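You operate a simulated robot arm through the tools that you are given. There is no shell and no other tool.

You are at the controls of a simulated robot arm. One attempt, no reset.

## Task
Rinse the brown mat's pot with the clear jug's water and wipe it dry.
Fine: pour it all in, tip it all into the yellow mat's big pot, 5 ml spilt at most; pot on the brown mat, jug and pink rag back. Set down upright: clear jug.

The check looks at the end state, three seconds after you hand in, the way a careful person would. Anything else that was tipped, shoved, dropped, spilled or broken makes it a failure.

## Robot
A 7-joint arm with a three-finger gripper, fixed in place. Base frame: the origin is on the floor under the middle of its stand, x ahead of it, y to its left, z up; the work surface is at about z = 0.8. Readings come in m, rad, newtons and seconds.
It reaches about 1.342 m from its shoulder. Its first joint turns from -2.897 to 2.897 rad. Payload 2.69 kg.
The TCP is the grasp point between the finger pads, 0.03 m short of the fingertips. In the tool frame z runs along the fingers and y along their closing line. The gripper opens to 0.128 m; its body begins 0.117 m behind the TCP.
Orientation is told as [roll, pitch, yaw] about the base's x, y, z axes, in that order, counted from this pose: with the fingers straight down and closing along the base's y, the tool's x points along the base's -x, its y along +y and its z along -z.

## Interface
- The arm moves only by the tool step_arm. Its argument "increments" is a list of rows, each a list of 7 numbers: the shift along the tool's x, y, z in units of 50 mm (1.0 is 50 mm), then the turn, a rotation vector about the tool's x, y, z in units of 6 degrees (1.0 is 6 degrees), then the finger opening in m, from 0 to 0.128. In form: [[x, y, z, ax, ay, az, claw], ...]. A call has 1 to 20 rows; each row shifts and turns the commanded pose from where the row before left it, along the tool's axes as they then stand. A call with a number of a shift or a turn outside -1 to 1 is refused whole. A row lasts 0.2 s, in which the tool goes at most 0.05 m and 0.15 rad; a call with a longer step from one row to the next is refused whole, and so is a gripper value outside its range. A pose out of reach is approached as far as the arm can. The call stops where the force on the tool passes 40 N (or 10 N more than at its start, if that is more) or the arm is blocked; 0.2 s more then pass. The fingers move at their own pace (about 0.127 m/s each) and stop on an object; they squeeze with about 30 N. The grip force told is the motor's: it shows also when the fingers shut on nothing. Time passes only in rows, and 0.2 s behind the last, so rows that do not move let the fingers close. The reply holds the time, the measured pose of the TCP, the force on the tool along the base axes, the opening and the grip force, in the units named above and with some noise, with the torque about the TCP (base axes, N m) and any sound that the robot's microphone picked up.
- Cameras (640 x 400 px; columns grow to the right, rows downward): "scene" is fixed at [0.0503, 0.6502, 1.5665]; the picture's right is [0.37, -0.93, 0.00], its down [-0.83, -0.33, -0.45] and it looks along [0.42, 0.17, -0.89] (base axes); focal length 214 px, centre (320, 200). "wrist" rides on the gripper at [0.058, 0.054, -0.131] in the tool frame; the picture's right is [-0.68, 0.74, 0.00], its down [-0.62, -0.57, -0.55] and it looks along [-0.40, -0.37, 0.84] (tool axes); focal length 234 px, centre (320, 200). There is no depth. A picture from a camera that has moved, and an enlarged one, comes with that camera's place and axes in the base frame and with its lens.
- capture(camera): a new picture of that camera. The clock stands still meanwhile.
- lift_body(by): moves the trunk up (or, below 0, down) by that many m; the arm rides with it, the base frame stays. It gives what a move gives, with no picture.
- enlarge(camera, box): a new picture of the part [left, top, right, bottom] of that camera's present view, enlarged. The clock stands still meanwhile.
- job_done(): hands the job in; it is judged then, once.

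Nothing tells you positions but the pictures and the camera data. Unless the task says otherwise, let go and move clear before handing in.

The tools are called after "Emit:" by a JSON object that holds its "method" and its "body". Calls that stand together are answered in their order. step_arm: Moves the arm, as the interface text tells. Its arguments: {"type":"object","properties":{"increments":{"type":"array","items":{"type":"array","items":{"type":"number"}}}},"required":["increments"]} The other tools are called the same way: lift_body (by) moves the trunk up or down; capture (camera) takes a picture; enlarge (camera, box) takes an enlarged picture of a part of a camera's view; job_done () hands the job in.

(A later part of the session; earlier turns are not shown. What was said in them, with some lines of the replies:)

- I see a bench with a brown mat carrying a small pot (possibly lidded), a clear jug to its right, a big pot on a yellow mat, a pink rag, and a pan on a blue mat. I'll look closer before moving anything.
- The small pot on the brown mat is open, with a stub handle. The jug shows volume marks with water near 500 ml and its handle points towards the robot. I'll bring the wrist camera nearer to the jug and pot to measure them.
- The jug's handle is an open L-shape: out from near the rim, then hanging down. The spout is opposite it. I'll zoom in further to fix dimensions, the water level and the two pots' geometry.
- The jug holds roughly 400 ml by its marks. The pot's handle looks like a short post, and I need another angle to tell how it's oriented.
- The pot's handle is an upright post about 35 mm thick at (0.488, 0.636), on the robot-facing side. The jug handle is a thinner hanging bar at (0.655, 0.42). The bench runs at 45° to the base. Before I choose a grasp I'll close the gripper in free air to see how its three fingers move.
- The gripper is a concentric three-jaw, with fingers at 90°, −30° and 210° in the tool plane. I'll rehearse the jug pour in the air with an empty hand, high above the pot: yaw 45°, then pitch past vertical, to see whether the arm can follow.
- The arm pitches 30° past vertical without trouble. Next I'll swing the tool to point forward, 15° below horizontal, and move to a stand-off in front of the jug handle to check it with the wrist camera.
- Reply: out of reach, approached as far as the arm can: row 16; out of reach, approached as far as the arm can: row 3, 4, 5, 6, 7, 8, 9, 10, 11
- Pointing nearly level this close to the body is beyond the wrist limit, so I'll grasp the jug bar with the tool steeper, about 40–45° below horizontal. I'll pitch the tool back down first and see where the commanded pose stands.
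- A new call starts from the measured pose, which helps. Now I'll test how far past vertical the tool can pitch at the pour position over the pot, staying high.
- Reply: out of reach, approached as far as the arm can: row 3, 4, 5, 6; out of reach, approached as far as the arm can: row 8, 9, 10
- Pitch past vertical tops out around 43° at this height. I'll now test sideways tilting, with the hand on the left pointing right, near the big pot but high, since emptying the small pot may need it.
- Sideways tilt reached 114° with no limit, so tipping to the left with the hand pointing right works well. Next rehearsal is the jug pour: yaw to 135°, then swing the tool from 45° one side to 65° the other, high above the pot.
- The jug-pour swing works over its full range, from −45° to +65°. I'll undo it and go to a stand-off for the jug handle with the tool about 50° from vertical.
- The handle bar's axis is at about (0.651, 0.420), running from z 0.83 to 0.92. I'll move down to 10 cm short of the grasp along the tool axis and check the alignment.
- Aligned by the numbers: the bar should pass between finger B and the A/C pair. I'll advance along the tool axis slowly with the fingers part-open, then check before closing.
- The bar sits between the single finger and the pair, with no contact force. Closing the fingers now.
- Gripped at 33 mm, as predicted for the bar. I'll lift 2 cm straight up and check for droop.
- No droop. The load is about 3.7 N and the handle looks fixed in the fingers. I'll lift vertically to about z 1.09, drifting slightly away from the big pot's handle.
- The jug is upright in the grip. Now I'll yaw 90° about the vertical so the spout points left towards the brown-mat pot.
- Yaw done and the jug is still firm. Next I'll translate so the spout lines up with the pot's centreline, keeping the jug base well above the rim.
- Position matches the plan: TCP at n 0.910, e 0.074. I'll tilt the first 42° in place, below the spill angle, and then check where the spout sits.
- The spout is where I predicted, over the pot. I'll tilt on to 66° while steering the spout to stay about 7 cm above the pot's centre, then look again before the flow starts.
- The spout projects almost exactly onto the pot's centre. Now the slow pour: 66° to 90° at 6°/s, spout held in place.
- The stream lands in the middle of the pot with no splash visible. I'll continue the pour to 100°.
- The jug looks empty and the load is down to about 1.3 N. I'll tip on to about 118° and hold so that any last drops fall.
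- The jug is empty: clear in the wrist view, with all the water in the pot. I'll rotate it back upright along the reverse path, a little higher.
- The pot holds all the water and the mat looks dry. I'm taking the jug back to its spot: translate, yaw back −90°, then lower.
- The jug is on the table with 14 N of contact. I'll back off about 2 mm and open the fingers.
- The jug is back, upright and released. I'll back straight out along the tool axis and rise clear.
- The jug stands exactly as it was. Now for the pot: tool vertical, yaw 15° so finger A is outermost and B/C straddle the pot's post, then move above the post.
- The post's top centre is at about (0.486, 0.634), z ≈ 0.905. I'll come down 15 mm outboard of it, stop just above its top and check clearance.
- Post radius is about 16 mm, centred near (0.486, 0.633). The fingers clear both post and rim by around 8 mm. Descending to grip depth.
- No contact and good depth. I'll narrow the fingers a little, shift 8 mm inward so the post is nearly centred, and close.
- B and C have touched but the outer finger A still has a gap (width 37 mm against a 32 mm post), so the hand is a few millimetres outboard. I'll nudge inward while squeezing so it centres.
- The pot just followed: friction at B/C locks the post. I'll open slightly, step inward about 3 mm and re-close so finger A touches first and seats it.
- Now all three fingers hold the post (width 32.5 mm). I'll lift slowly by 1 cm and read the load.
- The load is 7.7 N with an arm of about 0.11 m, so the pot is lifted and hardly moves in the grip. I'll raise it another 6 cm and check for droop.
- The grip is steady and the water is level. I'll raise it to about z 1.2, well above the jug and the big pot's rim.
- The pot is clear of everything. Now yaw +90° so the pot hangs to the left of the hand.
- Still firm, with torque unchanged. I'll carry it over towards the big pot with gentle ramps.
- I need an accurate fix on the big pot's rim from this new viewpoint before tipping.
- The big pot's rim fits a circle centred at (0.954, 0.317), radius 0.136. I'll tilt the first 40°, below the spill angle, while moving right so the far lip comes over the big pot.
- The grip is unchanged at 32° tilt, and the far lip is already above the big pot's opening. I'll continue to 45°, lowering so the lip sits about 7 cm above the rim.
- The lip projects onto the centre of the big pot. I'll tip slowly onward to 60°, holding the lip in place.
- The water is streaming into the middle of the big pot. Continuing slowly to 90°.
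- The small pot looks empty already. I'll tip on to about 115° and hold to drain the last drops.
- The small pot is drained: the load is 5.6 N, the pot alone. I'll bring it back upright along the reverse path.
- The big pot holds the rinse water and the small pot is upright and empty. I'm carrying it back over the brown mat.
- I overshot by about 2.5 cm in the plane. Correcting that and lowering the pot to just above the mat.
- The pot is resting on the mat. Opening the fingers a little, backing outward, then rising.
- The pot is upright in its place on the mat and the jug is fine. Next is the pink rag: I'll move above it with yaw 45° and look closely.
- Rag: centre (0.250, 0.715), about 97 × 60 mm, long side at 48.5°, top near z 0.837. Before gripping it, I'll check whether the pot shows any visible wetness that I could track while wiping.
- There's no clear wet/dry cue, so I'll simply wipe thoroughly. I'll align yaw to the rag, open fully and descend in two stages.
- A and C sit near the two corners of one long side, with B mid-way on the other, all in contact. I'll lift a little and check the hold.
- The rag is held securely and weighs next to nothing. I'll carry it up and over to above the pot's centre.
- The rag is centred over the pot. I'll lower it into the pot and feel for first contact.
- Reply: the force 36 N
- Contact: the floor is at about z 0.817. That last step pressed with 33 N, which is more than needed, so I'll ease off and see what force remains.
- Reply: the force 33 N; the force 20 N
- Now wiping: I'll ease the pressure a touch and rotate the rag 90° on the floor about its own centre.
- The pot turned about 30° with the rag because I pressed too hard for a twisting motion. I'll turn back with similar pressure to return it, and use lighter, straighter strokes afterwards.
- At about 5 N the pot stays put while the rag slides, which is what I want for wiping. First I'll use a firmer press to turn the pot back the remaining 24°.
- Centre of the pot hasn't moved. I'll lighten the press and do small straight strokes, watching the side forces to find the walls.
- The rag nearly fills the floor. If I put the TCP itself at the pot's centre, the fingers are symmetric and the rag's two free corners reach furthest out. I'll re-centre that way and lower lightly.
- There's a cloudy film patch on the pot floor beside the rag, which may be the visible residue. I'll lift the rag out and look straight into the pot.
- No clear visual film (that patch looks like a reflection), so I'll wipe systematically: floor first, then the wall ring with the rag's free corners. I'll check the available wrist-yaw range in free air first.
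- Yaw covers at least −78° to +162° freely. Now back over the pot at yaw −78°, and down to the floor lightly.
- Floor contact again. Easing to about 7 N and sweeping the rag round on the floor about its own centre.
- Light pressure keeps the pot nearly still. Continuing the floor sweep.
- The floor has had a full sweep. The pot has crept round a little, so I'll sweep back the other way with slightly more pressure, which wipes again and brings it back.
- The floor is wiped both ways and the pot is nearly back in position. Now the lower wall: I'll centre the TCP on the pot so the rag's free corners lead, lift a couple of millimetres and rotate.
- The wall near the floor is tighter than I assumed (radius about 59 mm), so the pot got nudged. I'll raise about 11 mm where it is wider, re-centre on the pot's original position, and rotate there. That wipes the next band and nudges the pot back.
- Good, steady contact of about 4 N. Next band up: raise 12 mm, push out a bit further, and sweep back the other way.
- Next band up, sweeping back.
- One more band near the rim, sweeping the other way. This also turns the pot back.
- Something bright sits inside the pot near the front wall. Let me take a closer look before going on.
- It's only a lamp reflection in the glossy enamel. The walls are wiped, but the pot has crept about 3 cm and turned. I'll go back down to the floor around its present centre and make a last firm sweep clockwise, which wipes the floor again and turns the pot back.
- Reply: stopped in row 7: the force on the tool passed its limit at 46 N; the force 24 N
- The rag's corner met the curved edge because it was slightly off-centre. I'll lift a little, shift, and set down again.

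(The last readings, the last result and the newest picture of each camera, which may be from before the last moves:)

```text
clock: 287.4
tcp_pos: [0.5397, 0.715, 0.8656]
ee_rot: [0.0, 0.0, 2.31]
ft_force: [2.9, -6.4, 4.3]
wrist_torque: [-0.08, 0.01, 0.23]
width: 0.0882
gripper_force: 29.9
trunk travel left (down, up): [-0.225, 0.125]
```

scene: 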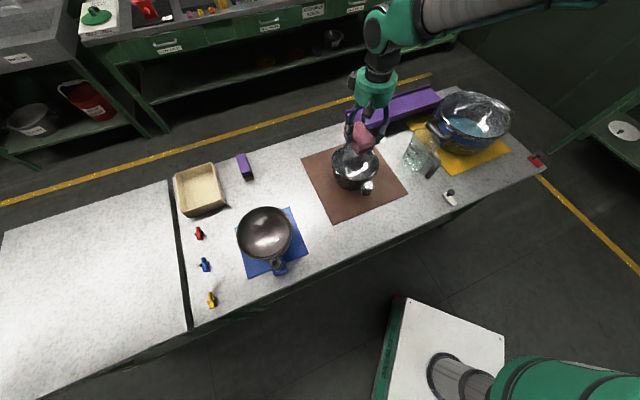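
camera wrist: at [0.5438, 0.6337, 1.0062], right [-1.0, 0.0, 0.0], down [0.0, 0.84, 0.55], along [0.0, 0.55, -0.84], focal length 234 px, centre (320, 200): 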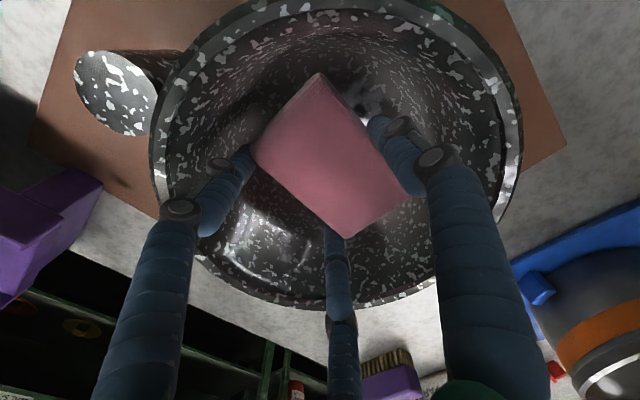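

I'll use the rag against the inner wall to slide the pot gently back towards its original centre.

Emit:
{"method": "step_arm", "body": {"increments": [[0, 0, -0.05, 0, 0, 0, 0], [0.056, -0.099, 0, 0, 0, 0, 0], [0.056, -0.099, 0, 0, 0, 0, 0], [0.056, -0.099, 0, 0, 0, 0, 0], [0.056, -0.099, 0, 0, 0, 0, 0], [0.056, -0.099, 0, 0, 0, 0, 0], [0.056, -0.099, 0, 0, 0, 0, 0], [0, 0, 0, 0, 0, 0, 0]]}}

Emit:
{"method": "enlarge", "body": {"camera": "scene", "box": [310, 110, 420, 210]}}

```text
clock: 289.2
tcp_pos: [0.5731, 0.7243, 0.8686]
ee_rot: [0.001, 0.002, 2.308]
ft_force: [-4.9, -0.7, 1.0]
wrist_torque: [-0.05, 0.06, -0.01]
width: 0.0885
gripper_force: 29.8
trunk travel left (down, up): [-0.225, 0.125]
```

```text
4.00 times, centred on (365, 160) of scene
camera zoom: at [0.0503, 0.6502, 1.5665], right [0.37, -0.93, 0.0], down [-0.83, -0.33, -0.45], along [0.42, 0.17, -0.89], focal length 858 px, centre (140, 360)
```

zoom: 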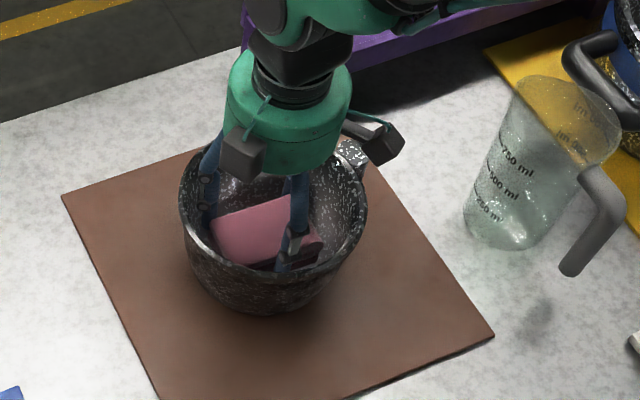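

The pot is back near its spot. Now the firm clockwise floor sweep to wipe once more and turn the pot back.

Emit:
{"method": "step_arm", "body": {"increments": [[0, 0, 0.05, 0, 0, 0, 0], [0, 0, 0.02, 0, 0, 0, 0], [0.028, 0, 0, 0, 0, 1, 0], [0.028, 0, 0, 0, 0, 1, 0], [0.028, 0, 0, 0, 0, 1, 0], [0.028, 0, 0, 0, 0, 1, 0], [0.028, 0, 0, 0, 0, 1, 0], [0.028, 0, 0, 0, 0, 1, 0], [0.028, 0, 0, 0, 0, 1, 0], [0.028, 0, 0, 0, 0, 1, 0], [0.028, 0, 0, 0, 0, 1, 0], [0.028, 0, 0, 0, 0, 1, 0], [0.028, 0, 0, 0, 0, 1, 0], [0.028, 0, 0, 0, 0, 1, 0], [0.028, 0, 0, 0, 0, 1, 0], [0.028, 0, 0, 0, 0, 1, 0], [0.028, 0, 0, 0, 0, 1, 0]]}}

Emit:
{"method": "enlarge", "body": {"camera": "scene", "box": [310, 110, 420, 210]}}

```text
clock: 292.8
tcp_pos: [0.5726, 0.7044, 0.8648]
ee_rot: [-0.006, -0.001, 0.737]
ft_force: [-1.8, 0.1, 23.0]
wrist_torque: [0.2, 0.35, 0.53]
width: 0.0887
gripper_force: 30.1
trunk travel left (down, up): [-0.225, 0.125]
```

```text
4.00 times, centred on (365, 160) of scene
camera zoom: at [0.0503, 0.6502, 1.5665], right [0.37, -0.93, 0.0], down [-0.83, -0.33, -0.45], along [0.42, 0.17, -0.89], focal length 858 px, centre (140, 360)
```

zoom: 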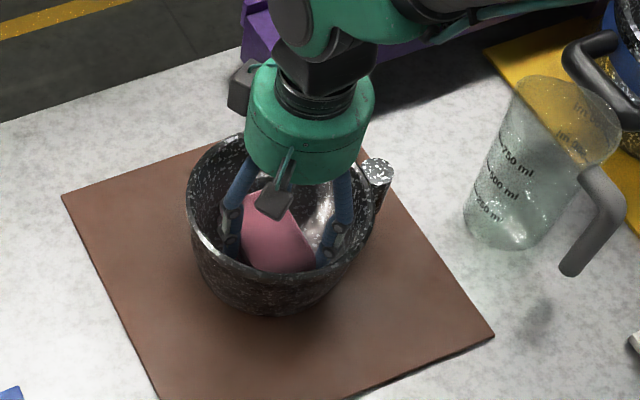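

The floor has had a firm second wipe. The pot is still turned about 90° from its original heading. The upper-wall clockwise sweep turned it well before, so I'll repeat that: lift off, rewind the yaw in the clear, then sweep.

Emit:
{"method": "step_arm", "body": {"increments": [[0, 0, -0.5, 0, 0, 0, 0], [0, 0.111, -0.5, 0, 0, 0, 0], [0, 0.111, -0.5, 0, 0, 0, 0], [0, 0, 0, 0, 0, -1, 0], [0, 0, 0, 0, 0, -1, 0], [0, 0, 0, 0, 0, -1, 0], [0, 0, 0, 0, 0, -1, 0], [0, 0, 0, 0, 0, -1, 0], [0, 0, 0, 0, 0, -1, 0], [0, 0, 0, 0, 0, -1, 0], [0, 0, 0, 0, 0, -1, 0], [0, 0, 0, 0, 0, -1, 0], [0, 0, 0, 0, 0, -1, 0], [0, 0, 0, 0, 0, -1, 0], [0, 0, 0, 0, 0, -1, 0], [0, 0, 0, 0, 0, -1, 0], [0, 0, 0, 0, 0, -1, 0], [0, 0, 0, 0, 0, -1, 0], [0, 0, 0, 0, 0, -1, 0], [0, 0, 0, 0, 0, -1, 0]]}}

Emit:
{"method": "enlarge", "body": {"camera": "scene", "box": [310, 110, 420, 210]}}

```text
clock: 297.0
tcp_pos: [0.5653, 0.713, 0.9401]
ee_rot: [-0.001, 0.001, 2.52]
ft_force: [-0.5, 0.1, -0.3]
wrist_torque: [0.06, -0.01, 0.0]
width: 0.0884
gripper_force: 29.6
trunk travel left (down, up): [-0.225, 0.125]
```

```text
4.00 times, centred on (365, 160) of scene
camera zoom: at [0.0503, 0.6502, 1.5665], right [0.37, -0.93, 0.0], down [-0.83, -0.33, -0.45], along [0.42, 0.17, -0.89], focal length 858 px, centre (140, 360)
```

zoom: 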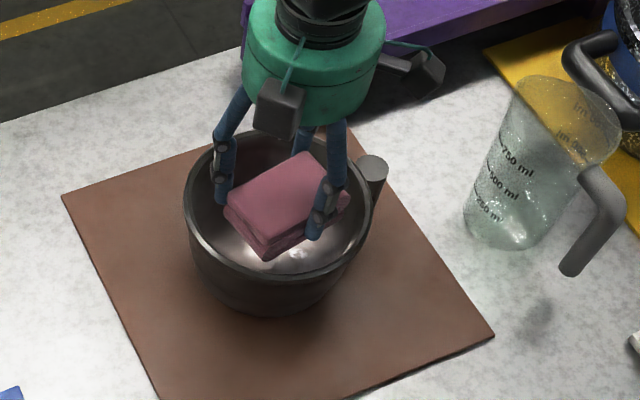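

The speckled look of the pot has gone: it is now plain and dull, post included. That looks like the wiped-dry state. I'll zoom in to confirm.

Emit:
{"method": "enlarge", "body": {"camera": "scene", "box": [345, 140, 400, 190]}}

Emit:
{"method": "capture", "body": {"camera": "scene"}}

Emit:
{"method": "capture", "body": {"camera": "wrist"}}

```text
8.00 times, centred on (372, 165) of scene
camera zoom: at [0.0503, 0.6502, 1.5665], right [0.37, -0.93, 0.0], down [-0.83, -0.33, -0.45], along [0.42, 0.17, -0.89], focal length 1716 px, centre (-100, 480)
```

zoom: 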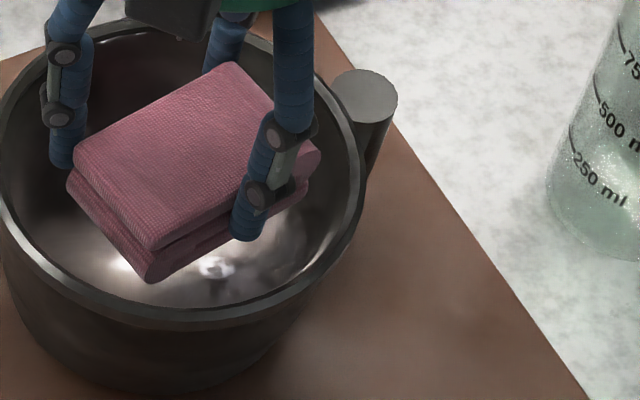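

```text
taken
```

scene: 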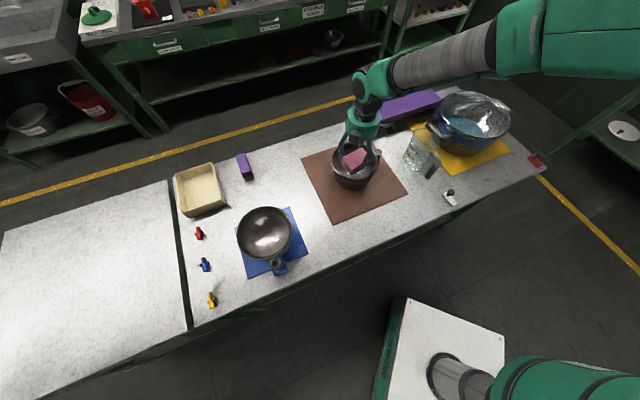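

```text
taken
camera wrist: at [0.583, 0.6354, 1.071], right [-0.98, -0.21, 0.0], down [-0.17, 0.82, 0.55], along [-0.11, 0.54, -0.84], focal length 234 px, centre (320, 200)
```

wrist: 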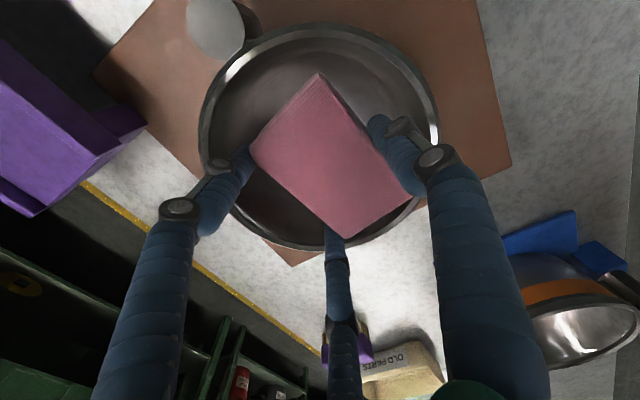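

The pot's interior, rim and post are all plain now: wiped dry. The pot stands upright in the middle of the mat. I'll take the rag back to its place.

Emit:
{"method": "step_arm", "body": {"increments": [[0, 0, -0.4, 0, 0, 0, 0], [0, 0, -0.6, 0, 0, 0, 0], [0, 0, -0.7, 0, 0, 0, 0], [0, 0, -0.7, 0, 0, 0, 0], [0, 0, -0.5, 0, 0, 0, 0], [0, 0, 0, 0, 0, 0.94, 0], [0, 0, 0, 0, 0, 0.94, 0], [0, 0, 0, 0, 0, 0.94, 0], [0, 0, 0, 0, 0, 0.94, 0], [0, 0, 0, 0, 0, 0.94, 0], [0, 0, 0, 0, 0, 0.94, 0], [0, 0, 0, 0, 0, 0.94, 0], [0, 0, 0, 0, 0, 0.94, 0], [0, 0, 0, 0, 0, 0.94, 0]]}}

Emit:
{"method": "step_arm", "body": {"increments": [[0, 0, 0, 0, 0, 0.94, 0], [0, 0, 0, 0, 0, 0.94, 0], [0, 0, 0, 0, 0, 0.94, 0], [0, 0, 0, 0, 0, 0.94, 0], [0, 0, 0, 0, 0, 0.94, 0], [0, 0, 0, 0, 0, 0.94, 0], [0, 0, 0, 0, 0, 0.94, 0], [0, 0, 0, 0, 0, 0.94, 0], [0, 0, 0, 0, 0, 0, 0]]}}

Emit:
{"method": "capture", "body": {"camera": "scene"}}

```text
clock: 300.0
tcp_pos: [0.5656, 0.7143, 1.0842]
ee_rot: [-0.001, 0.002, 1.634]
ft_force: [-0.5, -0.1, -0.7]
wrist_torque: [-0.02, -0.01, 0.02]
width: 0.0888
gripper_force: 30.1
trunk travel left (down, up): [-0.225, 0.125]
```

```text
clock: 302.0
tcp_pos: [0.5669, 0.7129, 1.085]
ee_rot: [-0.003, 0.001, 0.845]
ft_force: [-0.1, -0.6, -1.4]
wrist_torque: [0.0, -0.02, -0.04]
width: 0.0884
gripper_force: 29.8
trunk travel left (down, up): [-0.225, 0.125]
```

```text
taken
```

scene: 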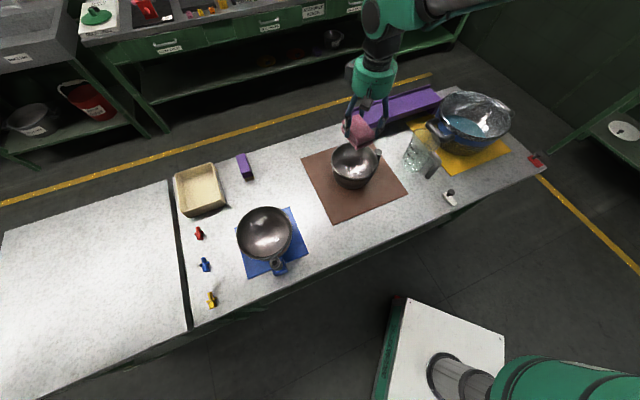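

Emit:
{"method": "step_arm", "body": {"increments": [[0.4, 0.429, 0, 0, 0, 0, 0], [0.5408, 0.58, 0, 0, 0, 0, 0], [0.5408, 0.58, 0, 0, 0, 0, 0], [0.5408, 0.58, 0, 0, 0, 0, 0], [0.5408, 0.58, 0, 0, 0, 0, 0], [0.5408, 0.58, 0, 0, 0, 0, 0], [0.5408, 0.58, 0, 0, 0, 0, 0], [0.5408, 0.58, 0, 0, 0, 0, 0], [0, 0, 0.5, 0, 0, 0, 0], [0, 0, 0.6, 0, 0, 0, 0], [0, 0, 0.6, 0, 0, 0, 0], [0, 0, 0.6, 0, 0, 0, 0], [0, 0, 0.6, 0, 0, 0, 0], [0, 0, 0.6, 0, 0, 0, 0], [0, 0, 0.5, 0, 0, 0, 0], [0, 0, 0, 0, 0, 0, 0]]}}

Emit:
{"method": "enlarge", "body": {"camera": "scene", "box": [280, 180, 370, 260]}}

Emit:
{"method": "enlarge", "body": {"camera": "scene", "box": [310, 110, 420, 210]}}

```text
clock: 305.4
tcp_pos: [0.2607, 0.7066, 0.8846]
ee_rot: [-0.003, 0.0, 0.844]
ft_force: [0.0, -0.4, -0.8]
wrist_torque: [-0.05, -0.02, 0.02]
width: 0.0887
gripper_force: 29.9
trunk travel left (down, up): [-0.225, 0.125]
```

```text
5.00 times, centred on (325, 220) of scene
camera zoom: at [0.0503, 0.6502, 1.5665], right [0.37, -0.93, 0.0], down [-0.83, -0.33, -0.45], along [0.42, 0.17, -0.89], focal length 1072 px, centre (295, 100)
```

zoom: 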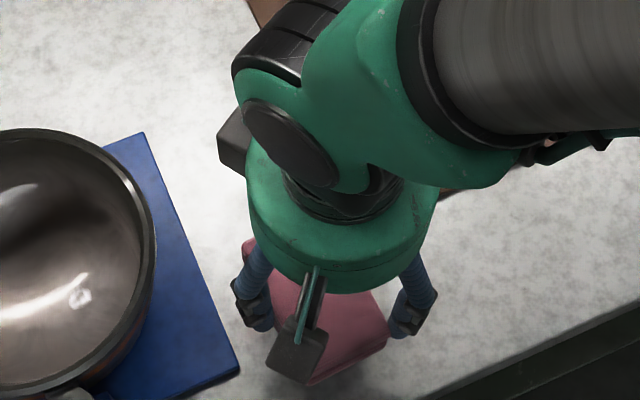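

```text
4.00 times, centred on (365, 160) of scene
camera zoom: at [0.0503, 0.6502, 1.5665], right [0.37, -0.93, 0.0], down [-0.83, -0.33, -0.45], along [0.42, 0.17, -0.89], focal length 858 px, centre (140, 360)
```

zoom: 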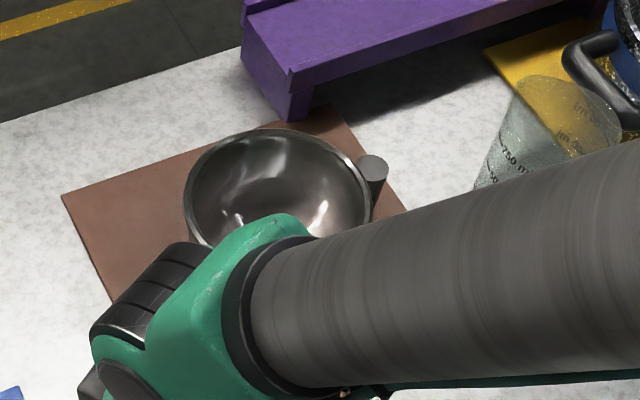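

Emit:
{"method": "step_arm", "body": {"increments": [[0, 0, 0.25, 0, 0, 0, 0], [0, 0, 0.2, 0, 0, 0, 0], [0, 0, 0.15, 0, 0, 0, 0], [0, 0, 0.04, 0, 0, 0, 0], [0, 0, 0, 0, 0, 0, 0]]}}

Emit:
{"method": "step_arm", "body": {"increments": [[0, 0, 0.03, 0, 0, 0, 0], [0, 0, 0, 0, 0, 0, 0]]}}

```text
clock: 306.6
tcp_pos: [0.2601, 0.7055, 0.8518]
ee_rot: [-0.004, 0.002, 0.845]
ft_force: [0.2, 0.1, 0.2]
wrist_torque: [-0.03, 0.0, 0.01]
width: 0.0887
gripper_force: 29.7
trunk travel left (down, up): [-0.225, 0.125]
```

```text
clock: 307.2
tcp_pos: [0.2606, 0.7052, 0.8496]
ee_rot: [-0.001, 0.001, 0.844]
ft_force: [-0.6, 0.2, -0.4]
wrist_torque: [0.0, -0.01, 0.01]
width: 0.0884
gripper_force: 30.1
trunk travel left (down, up): [-0.225, 0.125]
```

Emit:
{"method": "step_arm", "body": {"increments": [[0, 0, 0.025, 0, 0, 0, 0], [0, 0, 0, 0, 0, 0, 0]]}}

Emit:
{"method": "step_arm", "body": {"increments": [[0, 0, 0.02, 0, 0, 0, 0], [0, 0, 0, 0, 0, 0, 0]]}}

```text
clock: 307.8
tcp_pos: [0.2613, 0.7057, 0.8494]
ee_rot: [-0.002, 0.0, 0.847]
ft_force: [-0.3, 0.4, -0.9]
wrist_torque: [0.01, 0.01, 0.0]
width: 0.0886
gripper_force: 29.6
trunk travel left (down, up): [-0.225, 0.125]
```

```text
clock: 308.4
tcp_pos: [0.2593, 0.7061, 0.849]
ee_rot: [-0.002, -0.003, 0.844]
ft_force: [0.6, -1.4, 5.3]
wrist_torque: [0.09, 0.15, -0.01]
width: 0.0885
gripper_force: 30.3
trunk travel left (down, up): [-0.225, 0.125]
```

Contact with the table. Opening the fingers fully, then rising straight up.

Emit:
{"method": "step_arm", "body": {"increments": [[0, 0, 0, 0, 0, 0, 0.095], [0, 0, 0, 0, 0, 0, 0.105], [0, 0, 0, 0, 0, 0, 0.115], [0, 0, 0, 0, 0, 0, 0.128], [0, 0, 0, 0, 0, 0, 0.128]]}}

Emit:
{"method": "step_arm", "body": {"increments": [[0, 0, -0.3, 0, 0, 0, 0.128], [0, 0, -0.6, 0, 0, 0, 0.128], [0, 0, -0.8, 0, 0, 0, 0.128], [0, 0, -0.8, 0, 0, 0, 0.128], [0, 0, -0.8, 0, 0, 0, 0.128], [0, 0, -0.8, 0, 0, 0, 0.128], [0, 0, -0.6, 0, 0, 0, 0.128], [-0.3, -0.7, 0, 0, 0, 0, 0.128], [-0.3, -0.7, 0, 0, 0, 0, 0.128], [-0.3, -0.7, 0, 0, 0, 0, 0.128], [-0.3, -0.7, 0, 0, 0, 0, 0.128], [-0.3, -0.7, 0, 0, 0, 0, 0.128]]}}

Emit:
{"method": "capture", "body": {"camera": "scene"}}

Emit:
{"method": "capture", "body": {"camera": "wrist"}}

```text
clock: 309.6
tcp_pos: [0.2604, 0.706, 0.8487]
ee_rot: [-0.002, 0.0, 0.844]
ft_force: [0.2, 0.4, 0.3]
wrist_torque: [-0.02, 0.0, -0.02]
width: 0.1282
gripper_force: 0.2
trunk travel left (down, up): [-0.225, 0.125]
```

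```text
clock: 312.2
tcp_pos: [0.439, 0.6443, 1.0844]
ee_rot: [-0.002, -0.001, 0.845]
ft_force: [-0.3, -0.9, -0.8]
wrist_torque: [-0.03, 0.02, -0.01]
width: 0.1276
gripper_force: 0.1
trunk travel left (down, up): [-0.225, 0.125]
```

```text
taken
```

scene: 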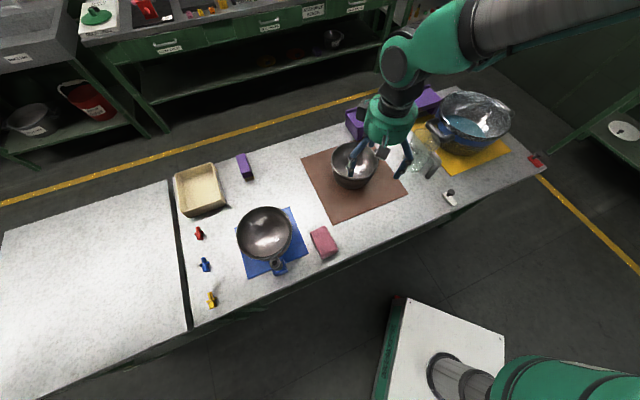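

```text
taken
camera wrist: at [0.3613, 0.6359, 1.2156], right [-0.1, 0.99, 0.0], down [0.83, 0.09, 0.55], along [0.55, 0.06, -0.83], focal length 234 px, centre (320, 200)
```

wrist: 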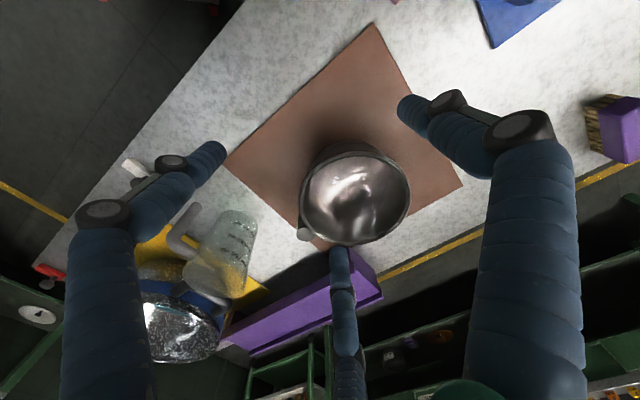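

The rag is back in its place. I'll check every item closely: rag, pot, jug, big pot, and the table for any spill.

Emit:
{"method": "enlarge", "body": {"camera": "scene", "box": [230, 200, 350, 285]}}

Emit:
{"method": "enlarge", "body": {"camera": "wrist", "box": [200, 10, 480, 270]}}

Emit:
{"method": "step_arm", "body": {"increments": [[0.5, -0.3, -0.4, 0, 0, 0, 0.128], [0.6, -0.4, -0.4, 0, 0, 0, 0.128], [0.6, -0.4, -0.4, 0, 0, 0, 0.128], [0.6, -0.4, -0.3, 0, 0, 0, 0.128], [0.6, -0.4, 0, 0, 0, 0, 0.128]]}}

Emit:
{"method": "enlarge", "body": {"camera": "scene", "box": [290, 80, 550, 240]}}

```text
4.71 times, centred on (290, 242) of scene
camera zoom: at [0.0503, 0.6502, 1.5665], right [0.37, -0.93, 0.0], down [-0.83, -0.33, -0.45], along [0.42, 0.17, -0.89], focal length 1009 px, centre (461, 0)
```

zoom: 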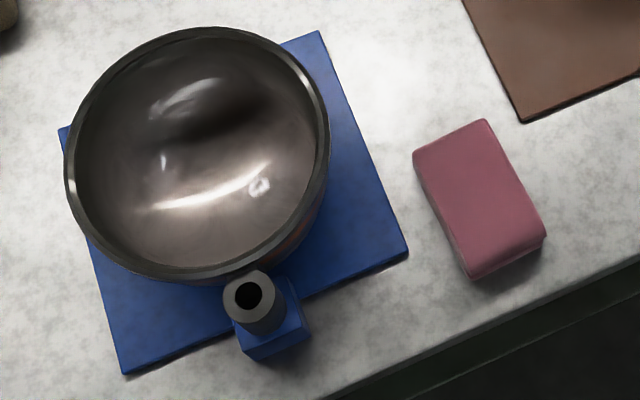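

```text
1.54 times, centred on (340, 140) of wrist
camera zoom: at [0.3613, 0.6359, 1.2156], right [-0.1, 0.99, 0.0], down [0.83, 0.09, 0.55], along [0.55, 0.06, -0.83], focal length 360 px, centre (289, 292)
```

zoom: 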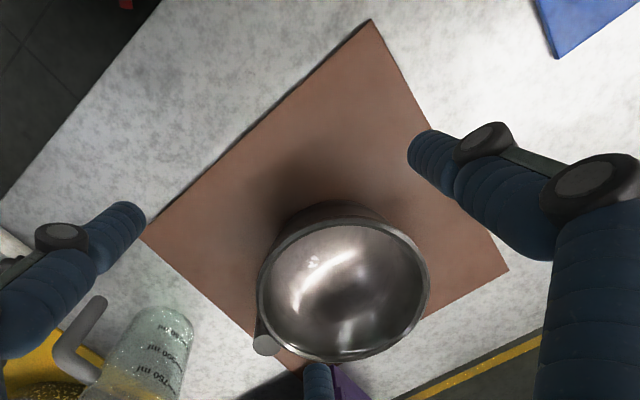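

```text
clock: 313.4
tcp_pos: [0.4146, 0.4752, 1.1594]
ee_rot: [-0.003, -0.001, 0.847]
ft_force: [-0.6, -0.2, -0.2]
wrist_torque: [0.02, -0.02, 0.01]
width: 0.1281
gripper_force: 0.0
trunk travel left (down, up): [-0.225, 0.125]
```

```text
2.46 times, centred on (420, 160) of scene
camera zoom: at [0.0503, 0.6502, 1.5665], right [0.37, -0.93, 0.0], down [-0.83, -0.33, -0.45], along [0.42, 0.17, -0.89], focal length 528 px, centre (74, 298)
```

zoom: 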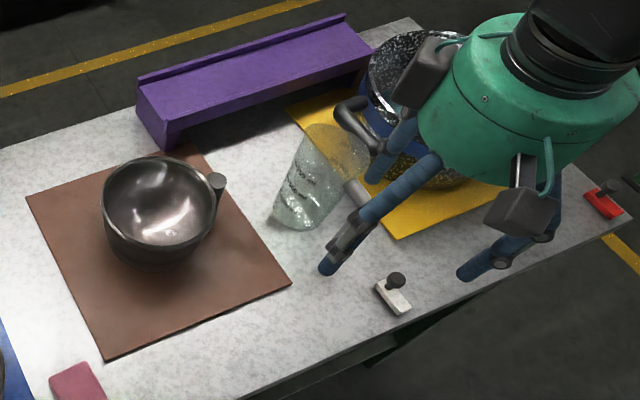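

The rag sits as it did at the start, the pot is dry on the mat and the table looks dry. I'll retreat to the starting pose for one last unobstructed look at the jug and big pot.

Emit:
{"method": "step_arm", "body": {"increments": [[-0.087, -0.551, -0.514, 0, 0, 0, 0.128], [-0.087, -0.551, -0.514, 0, 0, 0, 0.128], [-0.087, -0.551, -0.514, 0, 0, 0, 0.128], [-0.087, -0.551, -0.514, 0, 0, 0, 0.128], [-0.087, -0.551, -0.514, 0, 0, 0, 0.128], [-0.087, -0.551, -0.514, 0, 0, 0, 0.128], [-0.087, -0.551, -0.514, 0, 0, 0, 0.128]]}}

Emit:
{"method": "capture", "body": {"camera": "scene"}}

Emit:
{"method": "enlarge", "body": {"camera": "scene", "box": [390, 80, 550, 220]}}

Emit:
{"method": "enlarge", "body": {"camera": "scene", "box": [290, 120, 420, 220]}}

```text
clock: 315.0
tcp_pos: [0.5798, 0.3682, 1.3377]
ee_rot: [-0.001, -0.001, 0.844]
ft_force: [0.6, 0.5, -0.1]
wrist_torque: [0.01, -0.01, 0.04]
width: 0.128
gripper_force: 0.1
trunk travel left (down, up): [-0.225, 0.125]
```

```text
taken
```

scene: 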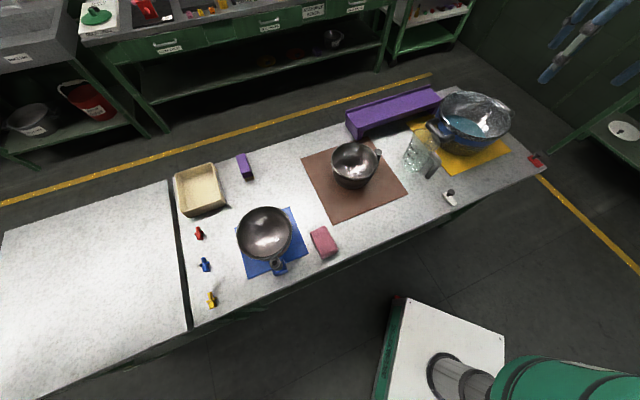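

```text
2.86 times, centred on (470, 150) of scene
camera zoom: at [0.0503, 0.6502, 1.5665], right [0.37, -0.93, 0.0], down [-0.83, -0.33, -0.45], along [0.42, 0.17, -0.89], focal length 613 px, centre (-109, 343)
```

zoom: 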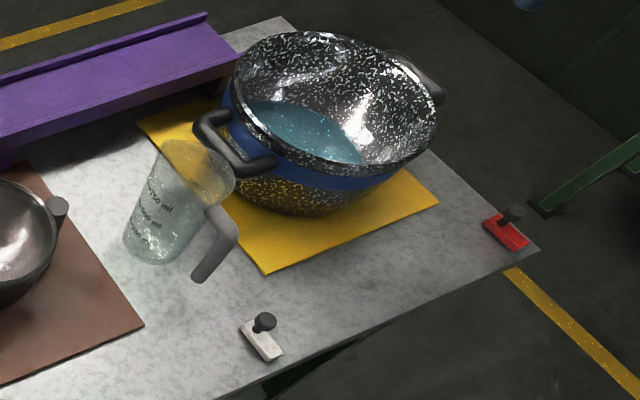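

```text
4.00 times, centred on (355, 170) of scene
camera zoom: at [0.0503, 0.6502, 1.5665], right [0.37, -0.93, 0.0], down [-0.83, -0.33, -0.45], along [0.42, 0.17, -0.89], focal length 858 px, centre (180, 320)
```

zoom: 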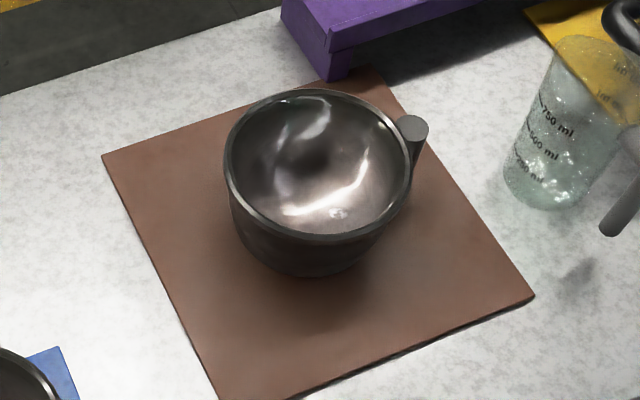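

Everything is in order:
- **Pot:** wiped dry and upright on the brown mat, with its handle post pointing right instead of towards the robot.
- **Rinse water:** all in the big pot.
- **Jug:** empty, upright, back in its place.
- **Rag:** back in its place.
- **Table:** dry, with the white and red switches untouched.

The arm is clear, so I'm handing in.

Emit:
{"method": "job_done", "body": {}}

```text
The job is handed in.
```

The pot has been rinsed and wiped dry, and it is back on the brown mat. I handed the job in, but no result came back, so what follows is from the last pictures.

- **Rinse:** I poured all of the jug's water into the pot, then tipped it all into the big pot on the yellow mat. I saw no spills on the table or mats.
- **Wipe:** I wiped the floor and the inside wall with the pink rag. The speckled look the pot had from the start was gone afterwards; I took that as dry.
- **Jug and rag:** the clear jug is empty, upright and back where it was. The rag is back in its place too.
- **Pot handle:** wiping turned the pot about 90°. Its handle now points to the right and back instead of towards the robot, and I left it that way.

The gripper is open and the arm is clear of the table. Nothing else on the bench looks moved.
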